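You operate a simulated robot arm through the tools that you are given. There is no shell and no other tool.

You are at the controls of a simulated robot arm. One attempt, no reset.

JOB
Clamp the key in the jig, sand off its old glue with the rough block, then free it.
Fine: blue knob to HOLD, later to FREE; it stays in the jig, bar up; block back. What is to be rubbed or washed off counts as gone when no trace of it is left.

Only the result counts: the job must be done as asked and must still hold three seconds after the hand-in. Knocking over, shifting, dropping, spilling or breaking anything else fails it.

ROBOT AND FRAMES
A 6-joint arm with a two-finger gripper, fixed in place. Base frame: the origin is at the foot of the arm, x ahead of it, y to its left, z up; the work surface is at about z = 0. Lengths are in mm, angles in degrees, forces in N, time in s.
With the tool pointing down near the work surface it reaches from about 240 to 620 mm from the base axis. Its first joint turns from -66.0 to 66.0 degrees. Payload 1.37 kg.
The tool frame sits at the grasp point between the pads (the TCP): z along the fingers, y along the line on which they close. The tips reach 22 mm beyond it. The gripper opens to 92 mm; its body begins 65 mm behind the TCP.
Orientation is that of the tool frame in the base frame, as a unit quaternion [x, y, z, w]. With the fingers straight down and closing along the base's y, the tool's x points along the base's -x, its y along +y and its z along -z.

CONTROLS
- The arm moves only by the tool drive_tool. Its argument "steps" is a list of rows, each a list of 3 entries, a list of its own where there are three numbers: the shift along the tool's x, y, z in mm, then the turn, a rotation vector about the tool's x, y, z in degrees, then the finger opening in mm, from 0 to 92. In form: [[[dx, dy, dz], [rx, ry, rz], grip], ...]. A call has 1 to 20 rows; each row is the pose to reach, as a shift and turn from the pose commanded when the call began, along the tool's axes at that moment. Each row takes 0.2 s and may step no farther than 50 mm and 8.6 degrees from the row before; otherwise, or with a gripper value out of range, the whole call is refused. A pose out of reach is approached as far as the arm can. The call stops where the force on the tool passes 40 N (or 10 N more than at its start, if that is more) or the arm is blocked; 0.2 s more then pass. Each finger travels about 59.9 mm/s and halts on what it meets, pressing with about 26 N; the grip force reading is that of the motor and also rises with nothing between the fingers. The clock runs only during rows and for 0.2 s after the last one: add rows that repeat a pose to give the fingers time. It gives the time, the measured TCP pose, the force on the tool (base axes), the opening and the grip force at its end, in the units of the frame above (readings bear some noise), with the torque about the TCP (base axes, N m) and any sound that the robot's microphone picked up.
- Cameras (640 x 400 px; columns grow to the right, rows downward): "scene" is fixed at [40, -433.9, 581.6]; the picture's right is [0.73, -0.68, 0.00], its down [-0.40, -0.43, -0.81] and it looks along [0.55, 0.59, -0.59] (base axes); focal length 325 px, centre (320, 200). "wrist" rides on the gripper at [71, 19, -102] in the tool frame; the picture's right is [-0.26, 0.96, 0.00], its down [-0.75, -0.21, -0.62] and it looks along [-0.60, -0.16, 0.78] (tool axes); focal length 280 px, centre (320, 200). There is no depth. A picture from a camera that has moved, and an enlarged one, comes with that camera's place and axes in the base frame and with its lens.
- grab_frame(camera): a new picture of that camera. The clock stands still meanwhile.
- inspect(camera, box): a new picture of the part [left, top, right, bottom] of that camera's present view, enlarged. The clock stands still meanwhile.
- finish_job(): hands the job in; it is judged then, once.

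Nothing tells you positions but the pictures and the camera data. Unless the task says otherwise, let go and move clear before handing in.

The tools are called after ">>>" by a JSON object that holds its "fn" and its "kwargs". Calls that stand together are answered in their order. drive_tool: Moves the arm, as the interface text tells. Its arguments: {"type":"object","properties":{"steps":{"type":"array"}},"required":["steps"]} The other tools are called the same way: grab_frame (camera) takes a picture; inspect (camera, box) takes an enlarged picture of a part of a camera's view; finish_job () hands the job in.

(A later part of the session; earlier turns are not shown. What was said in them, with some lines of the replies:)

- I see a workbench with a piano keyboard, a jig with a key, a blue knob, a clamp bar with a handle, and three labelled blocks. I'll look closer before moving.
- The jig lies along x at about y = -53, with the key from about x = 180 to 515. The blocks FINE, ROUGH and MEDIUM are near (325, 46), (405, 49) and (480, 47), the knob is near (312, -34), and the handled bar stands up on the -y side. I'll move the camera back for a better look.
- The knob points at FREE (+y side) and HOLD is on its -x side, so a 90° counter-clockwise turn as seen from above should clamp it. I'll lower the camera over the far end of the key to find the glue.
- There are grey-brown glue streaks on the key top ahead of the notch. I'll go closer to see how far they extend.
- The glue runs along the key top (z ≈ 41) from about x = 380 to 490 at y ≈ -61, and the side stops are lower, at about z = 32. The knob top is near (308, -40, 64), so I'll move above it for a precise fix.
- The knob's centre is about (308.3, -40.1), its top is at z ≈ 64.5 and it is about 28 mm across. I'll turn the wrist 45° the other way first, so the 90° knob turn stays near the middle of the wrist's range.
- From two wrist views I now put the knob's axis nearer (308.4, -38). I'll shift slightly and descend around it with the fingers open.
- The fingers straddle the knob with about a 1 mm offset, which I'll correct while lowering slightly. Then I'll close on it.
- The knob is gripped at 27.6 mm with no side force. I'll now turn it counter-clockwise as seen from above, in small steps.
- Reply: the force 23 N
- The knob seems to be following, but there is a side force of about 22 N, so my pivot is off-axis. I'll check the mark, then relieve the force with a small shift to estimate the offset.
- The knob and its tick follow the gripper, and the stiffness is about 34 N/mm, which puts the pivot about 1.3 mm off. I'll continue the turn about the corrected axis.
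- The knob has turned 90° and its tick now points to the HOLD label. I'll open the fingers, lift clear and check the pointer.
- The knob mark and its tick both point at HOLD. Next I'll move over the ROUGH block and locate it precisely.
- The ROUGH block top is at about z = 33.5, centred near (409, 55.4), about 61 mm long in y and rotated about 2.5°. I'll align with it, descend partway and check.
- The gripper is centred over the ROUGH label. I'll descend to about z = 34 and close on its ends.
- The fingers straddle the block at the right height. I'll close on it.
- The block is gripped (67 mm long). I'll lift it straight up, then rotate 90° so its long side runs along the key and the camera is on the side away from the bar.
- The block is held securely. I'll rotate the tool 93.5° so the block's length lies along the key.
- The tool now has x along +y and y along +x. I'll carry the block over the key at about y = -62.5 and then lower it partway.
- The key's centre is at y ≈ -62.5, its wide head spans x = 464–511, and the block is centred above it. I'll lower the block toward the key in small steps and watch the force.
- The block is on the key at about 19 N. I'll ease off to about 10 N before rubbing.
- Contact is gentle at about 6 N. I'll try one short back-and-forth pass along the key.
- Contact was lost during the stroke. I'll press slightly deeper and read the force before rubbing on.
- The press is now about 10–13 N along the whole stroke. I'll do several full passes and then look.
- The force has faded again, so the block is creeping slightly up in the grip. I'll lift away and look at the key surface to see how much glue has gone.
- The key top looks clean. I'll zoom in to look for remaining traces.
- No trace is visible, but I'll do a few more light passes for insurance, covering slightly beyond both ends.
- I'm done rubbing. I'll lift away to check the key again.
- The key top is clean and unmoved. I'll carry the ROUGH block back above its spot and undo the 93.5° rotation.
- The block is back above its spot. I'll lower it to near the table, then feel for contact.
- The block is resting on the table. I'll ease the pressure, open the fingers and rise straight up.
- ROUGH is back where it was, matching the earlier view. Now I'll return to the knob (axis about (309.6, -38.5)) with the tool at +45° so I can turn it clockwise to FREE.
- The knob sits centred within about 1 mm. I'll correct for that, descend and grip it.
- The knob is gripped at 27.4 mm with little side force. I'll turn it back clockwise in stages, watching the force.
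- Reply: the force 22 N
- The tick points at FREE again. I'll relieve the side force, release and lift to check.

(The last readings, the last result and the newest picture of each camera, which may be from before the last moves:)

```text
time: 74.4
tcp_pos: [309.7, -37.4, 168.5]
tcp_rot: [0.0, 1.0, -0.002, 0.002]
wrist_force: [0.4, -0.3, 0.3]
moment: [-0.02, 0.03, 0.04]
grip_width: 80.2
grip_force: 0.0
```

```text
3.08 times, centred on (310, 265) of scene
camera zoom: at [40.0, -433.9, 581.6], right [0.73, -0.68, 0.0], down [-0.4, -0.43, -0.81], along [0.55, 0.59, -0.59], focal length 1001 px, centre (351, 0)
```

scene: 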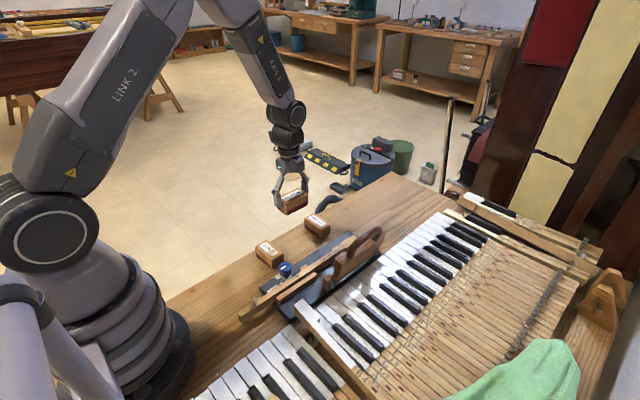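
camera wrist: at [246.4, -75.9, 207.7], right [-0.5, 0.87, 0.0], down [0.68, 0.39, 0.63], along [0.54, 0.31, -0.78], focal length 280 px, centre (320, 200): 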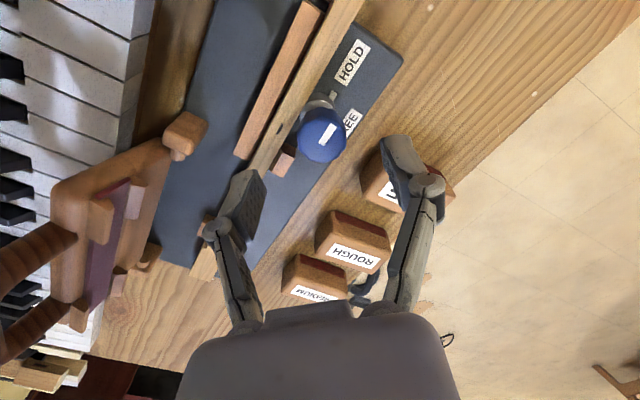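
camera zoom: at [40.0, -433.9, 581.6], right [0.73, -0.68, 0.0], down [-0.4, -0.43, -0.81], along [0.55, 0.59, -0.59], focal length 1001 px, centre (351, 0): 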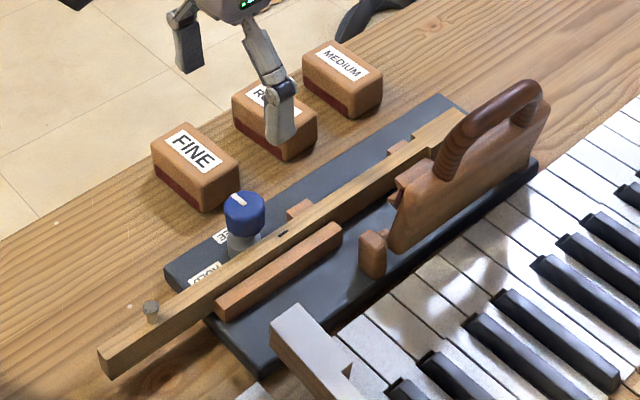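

The knob is back exactly at FREE, the bar is up, and the key and block are in place. I'll take one last close view of the sanded area from the original viewpoint while moving clear.

>>> {"fn": "drive_tool", "kwargs": {"steps": [[[-35, -3, 0], [0, 0, 0], 85], [[-70, -6, 0], [0, 0, 0], 92], [[-100, -9, 0], [0, 0, 0], 92], [[-100, -9, 0], [0, 0, 0], 92]]}}

>>> {"fn": "grab_frame", "kwargs": {"camera": "wrist"}}

>>> {"fn": "inspect", "kwargs": {"camera": "wrist", "box": [220, 0, 380, 100]}}

>>> {"fn": "inspect", "kwargs": {"camera": "wrist", "box": [220, 90, 380, 190]}}

```text
time: 75.4
tcp_pos: [411.7, -45.3, 168.4]
tcp_rot: [0.0, 1.0, 0.0, 0.001]
wrist_force: [0.7, 0.4, -0.4]
moment: [0.0, 0.0, 0.04]
grip_width: 92.3
grip_force: 0.0
```

```text
taken
camera wrist: at [339.4, -27.0, 269.9], right [0.26, 0.96, 0.0], down [0.75, -0.2, 0.63], along [0.6, -0.16, -0.78], focal length 280 px, centre (320, 200)
```

wrist: 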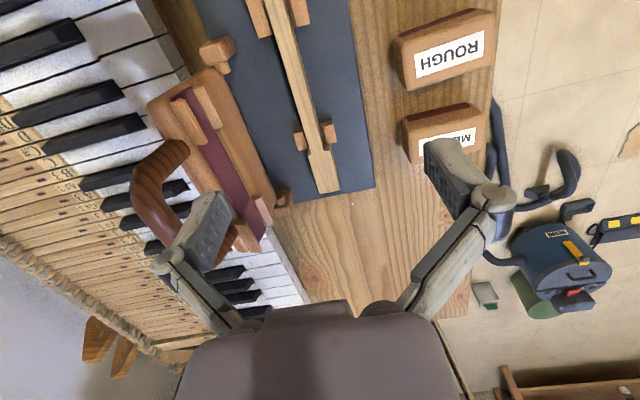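

```text
4.00 times, centred on (300, 50) of wrist
camera zoom: at [339.4, -27.0, 269.9], right [0.26, 0.96, 0.0], down [0.75, -0.2, 0.63], along [0.6, -0.16, -0.78], focal length 1122 px, centre (400, 800)
```

zoom: 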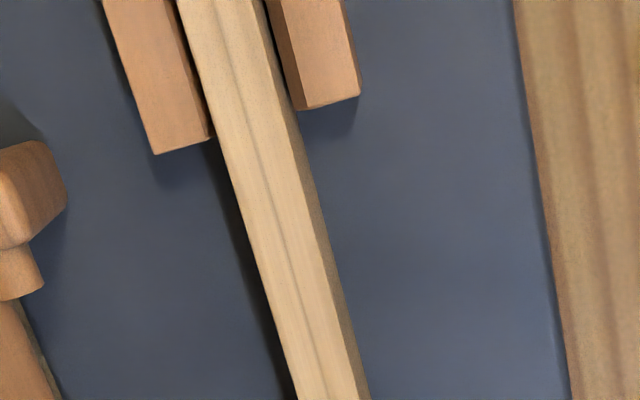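

```text
4.00 times, centred on (300, 140) of wrist
camera zoom: at [339.4, -27.0, 269.9], right [0.26, 0.96, 0.0], down [0.75, -0.2, 0.63], along [0.6, -0.16, -0.78], focal length 1122 px, centre (400, 440)
```

zoom: 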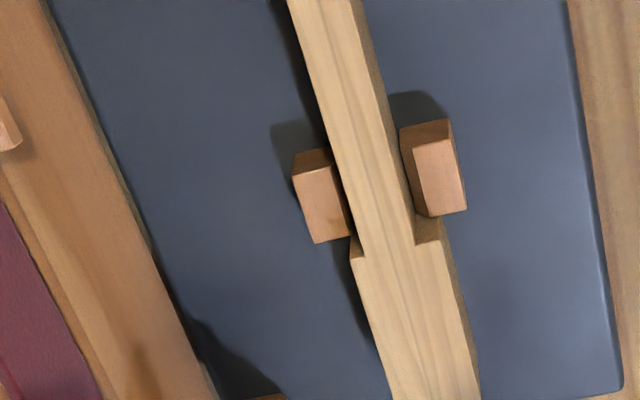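

The glue is completely gone, the knob is at FREE, the bar is up, and the ROUGH block is back in its place. I'll rise clear of everything before handing in.

>>> {"fn": "drive_tool", "kwargs": {"steps": [[[0, 0, -40], [0, 0, 0], 92], [[0, 0, -80], [0, 0, 0], 92], [[0, 0, -120], [0, 0, 0], 92], [[0, 0, -120], [0, 0, 0], 92]]}}

>>> {"fn": "grab_frame", "kwargs": {"camera": "scene"}}

```text
time: 76.4
tcp_pos: [409.5, -45.1, 288.8]
tcp_rot: [0.0, 1.0, -0.001, 0.0]
wrist_force: [-1.6, 0.6, 0.2]
moment: [0.01, 0.01, -0.01]
grip_width: 92.1
grip_force: 0.1
```

```text
taken
```

scene: 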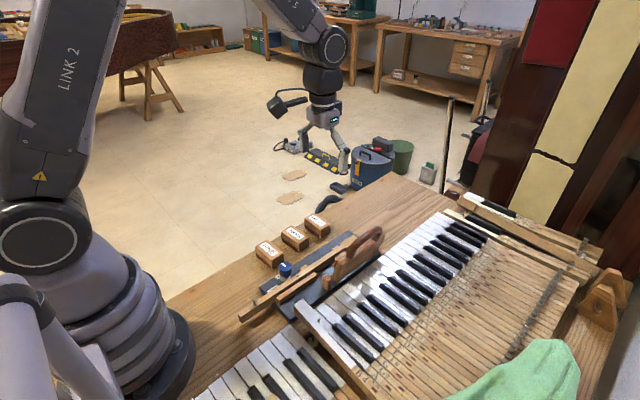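

Everything is in its place and the arm is clear, so I'm handing the job in.

>>> {"fn": "finish_job", "kwargs": {}}

```text
The job is handed in.
```

The job is done and handed in; I haven't had the judge's result back.

- **Clamping:** I turned the blue knob to HOLD before sanding and back to FREE afterwards. Its mark and tick now line up with FREE exactly as they did at the start.
- **Sanding:** I rubbed the key top with the ROUGH block over the whole glued length and a little beyond both ends. Close-up views afterwards showed no glue.
- **Key and bar:** the key is still in the jig, with no visible movement, and the bar stayed up throughout.
- **Block:** ROUGH is back in its original spot between FINE and MEDIUM. It crept about 4 mm up in the grip while sanding, so I lowered it until it touched the table before letting go.

I saw nothing else knocked or shifted, and the arm was clear with the gripper open at hand-in.
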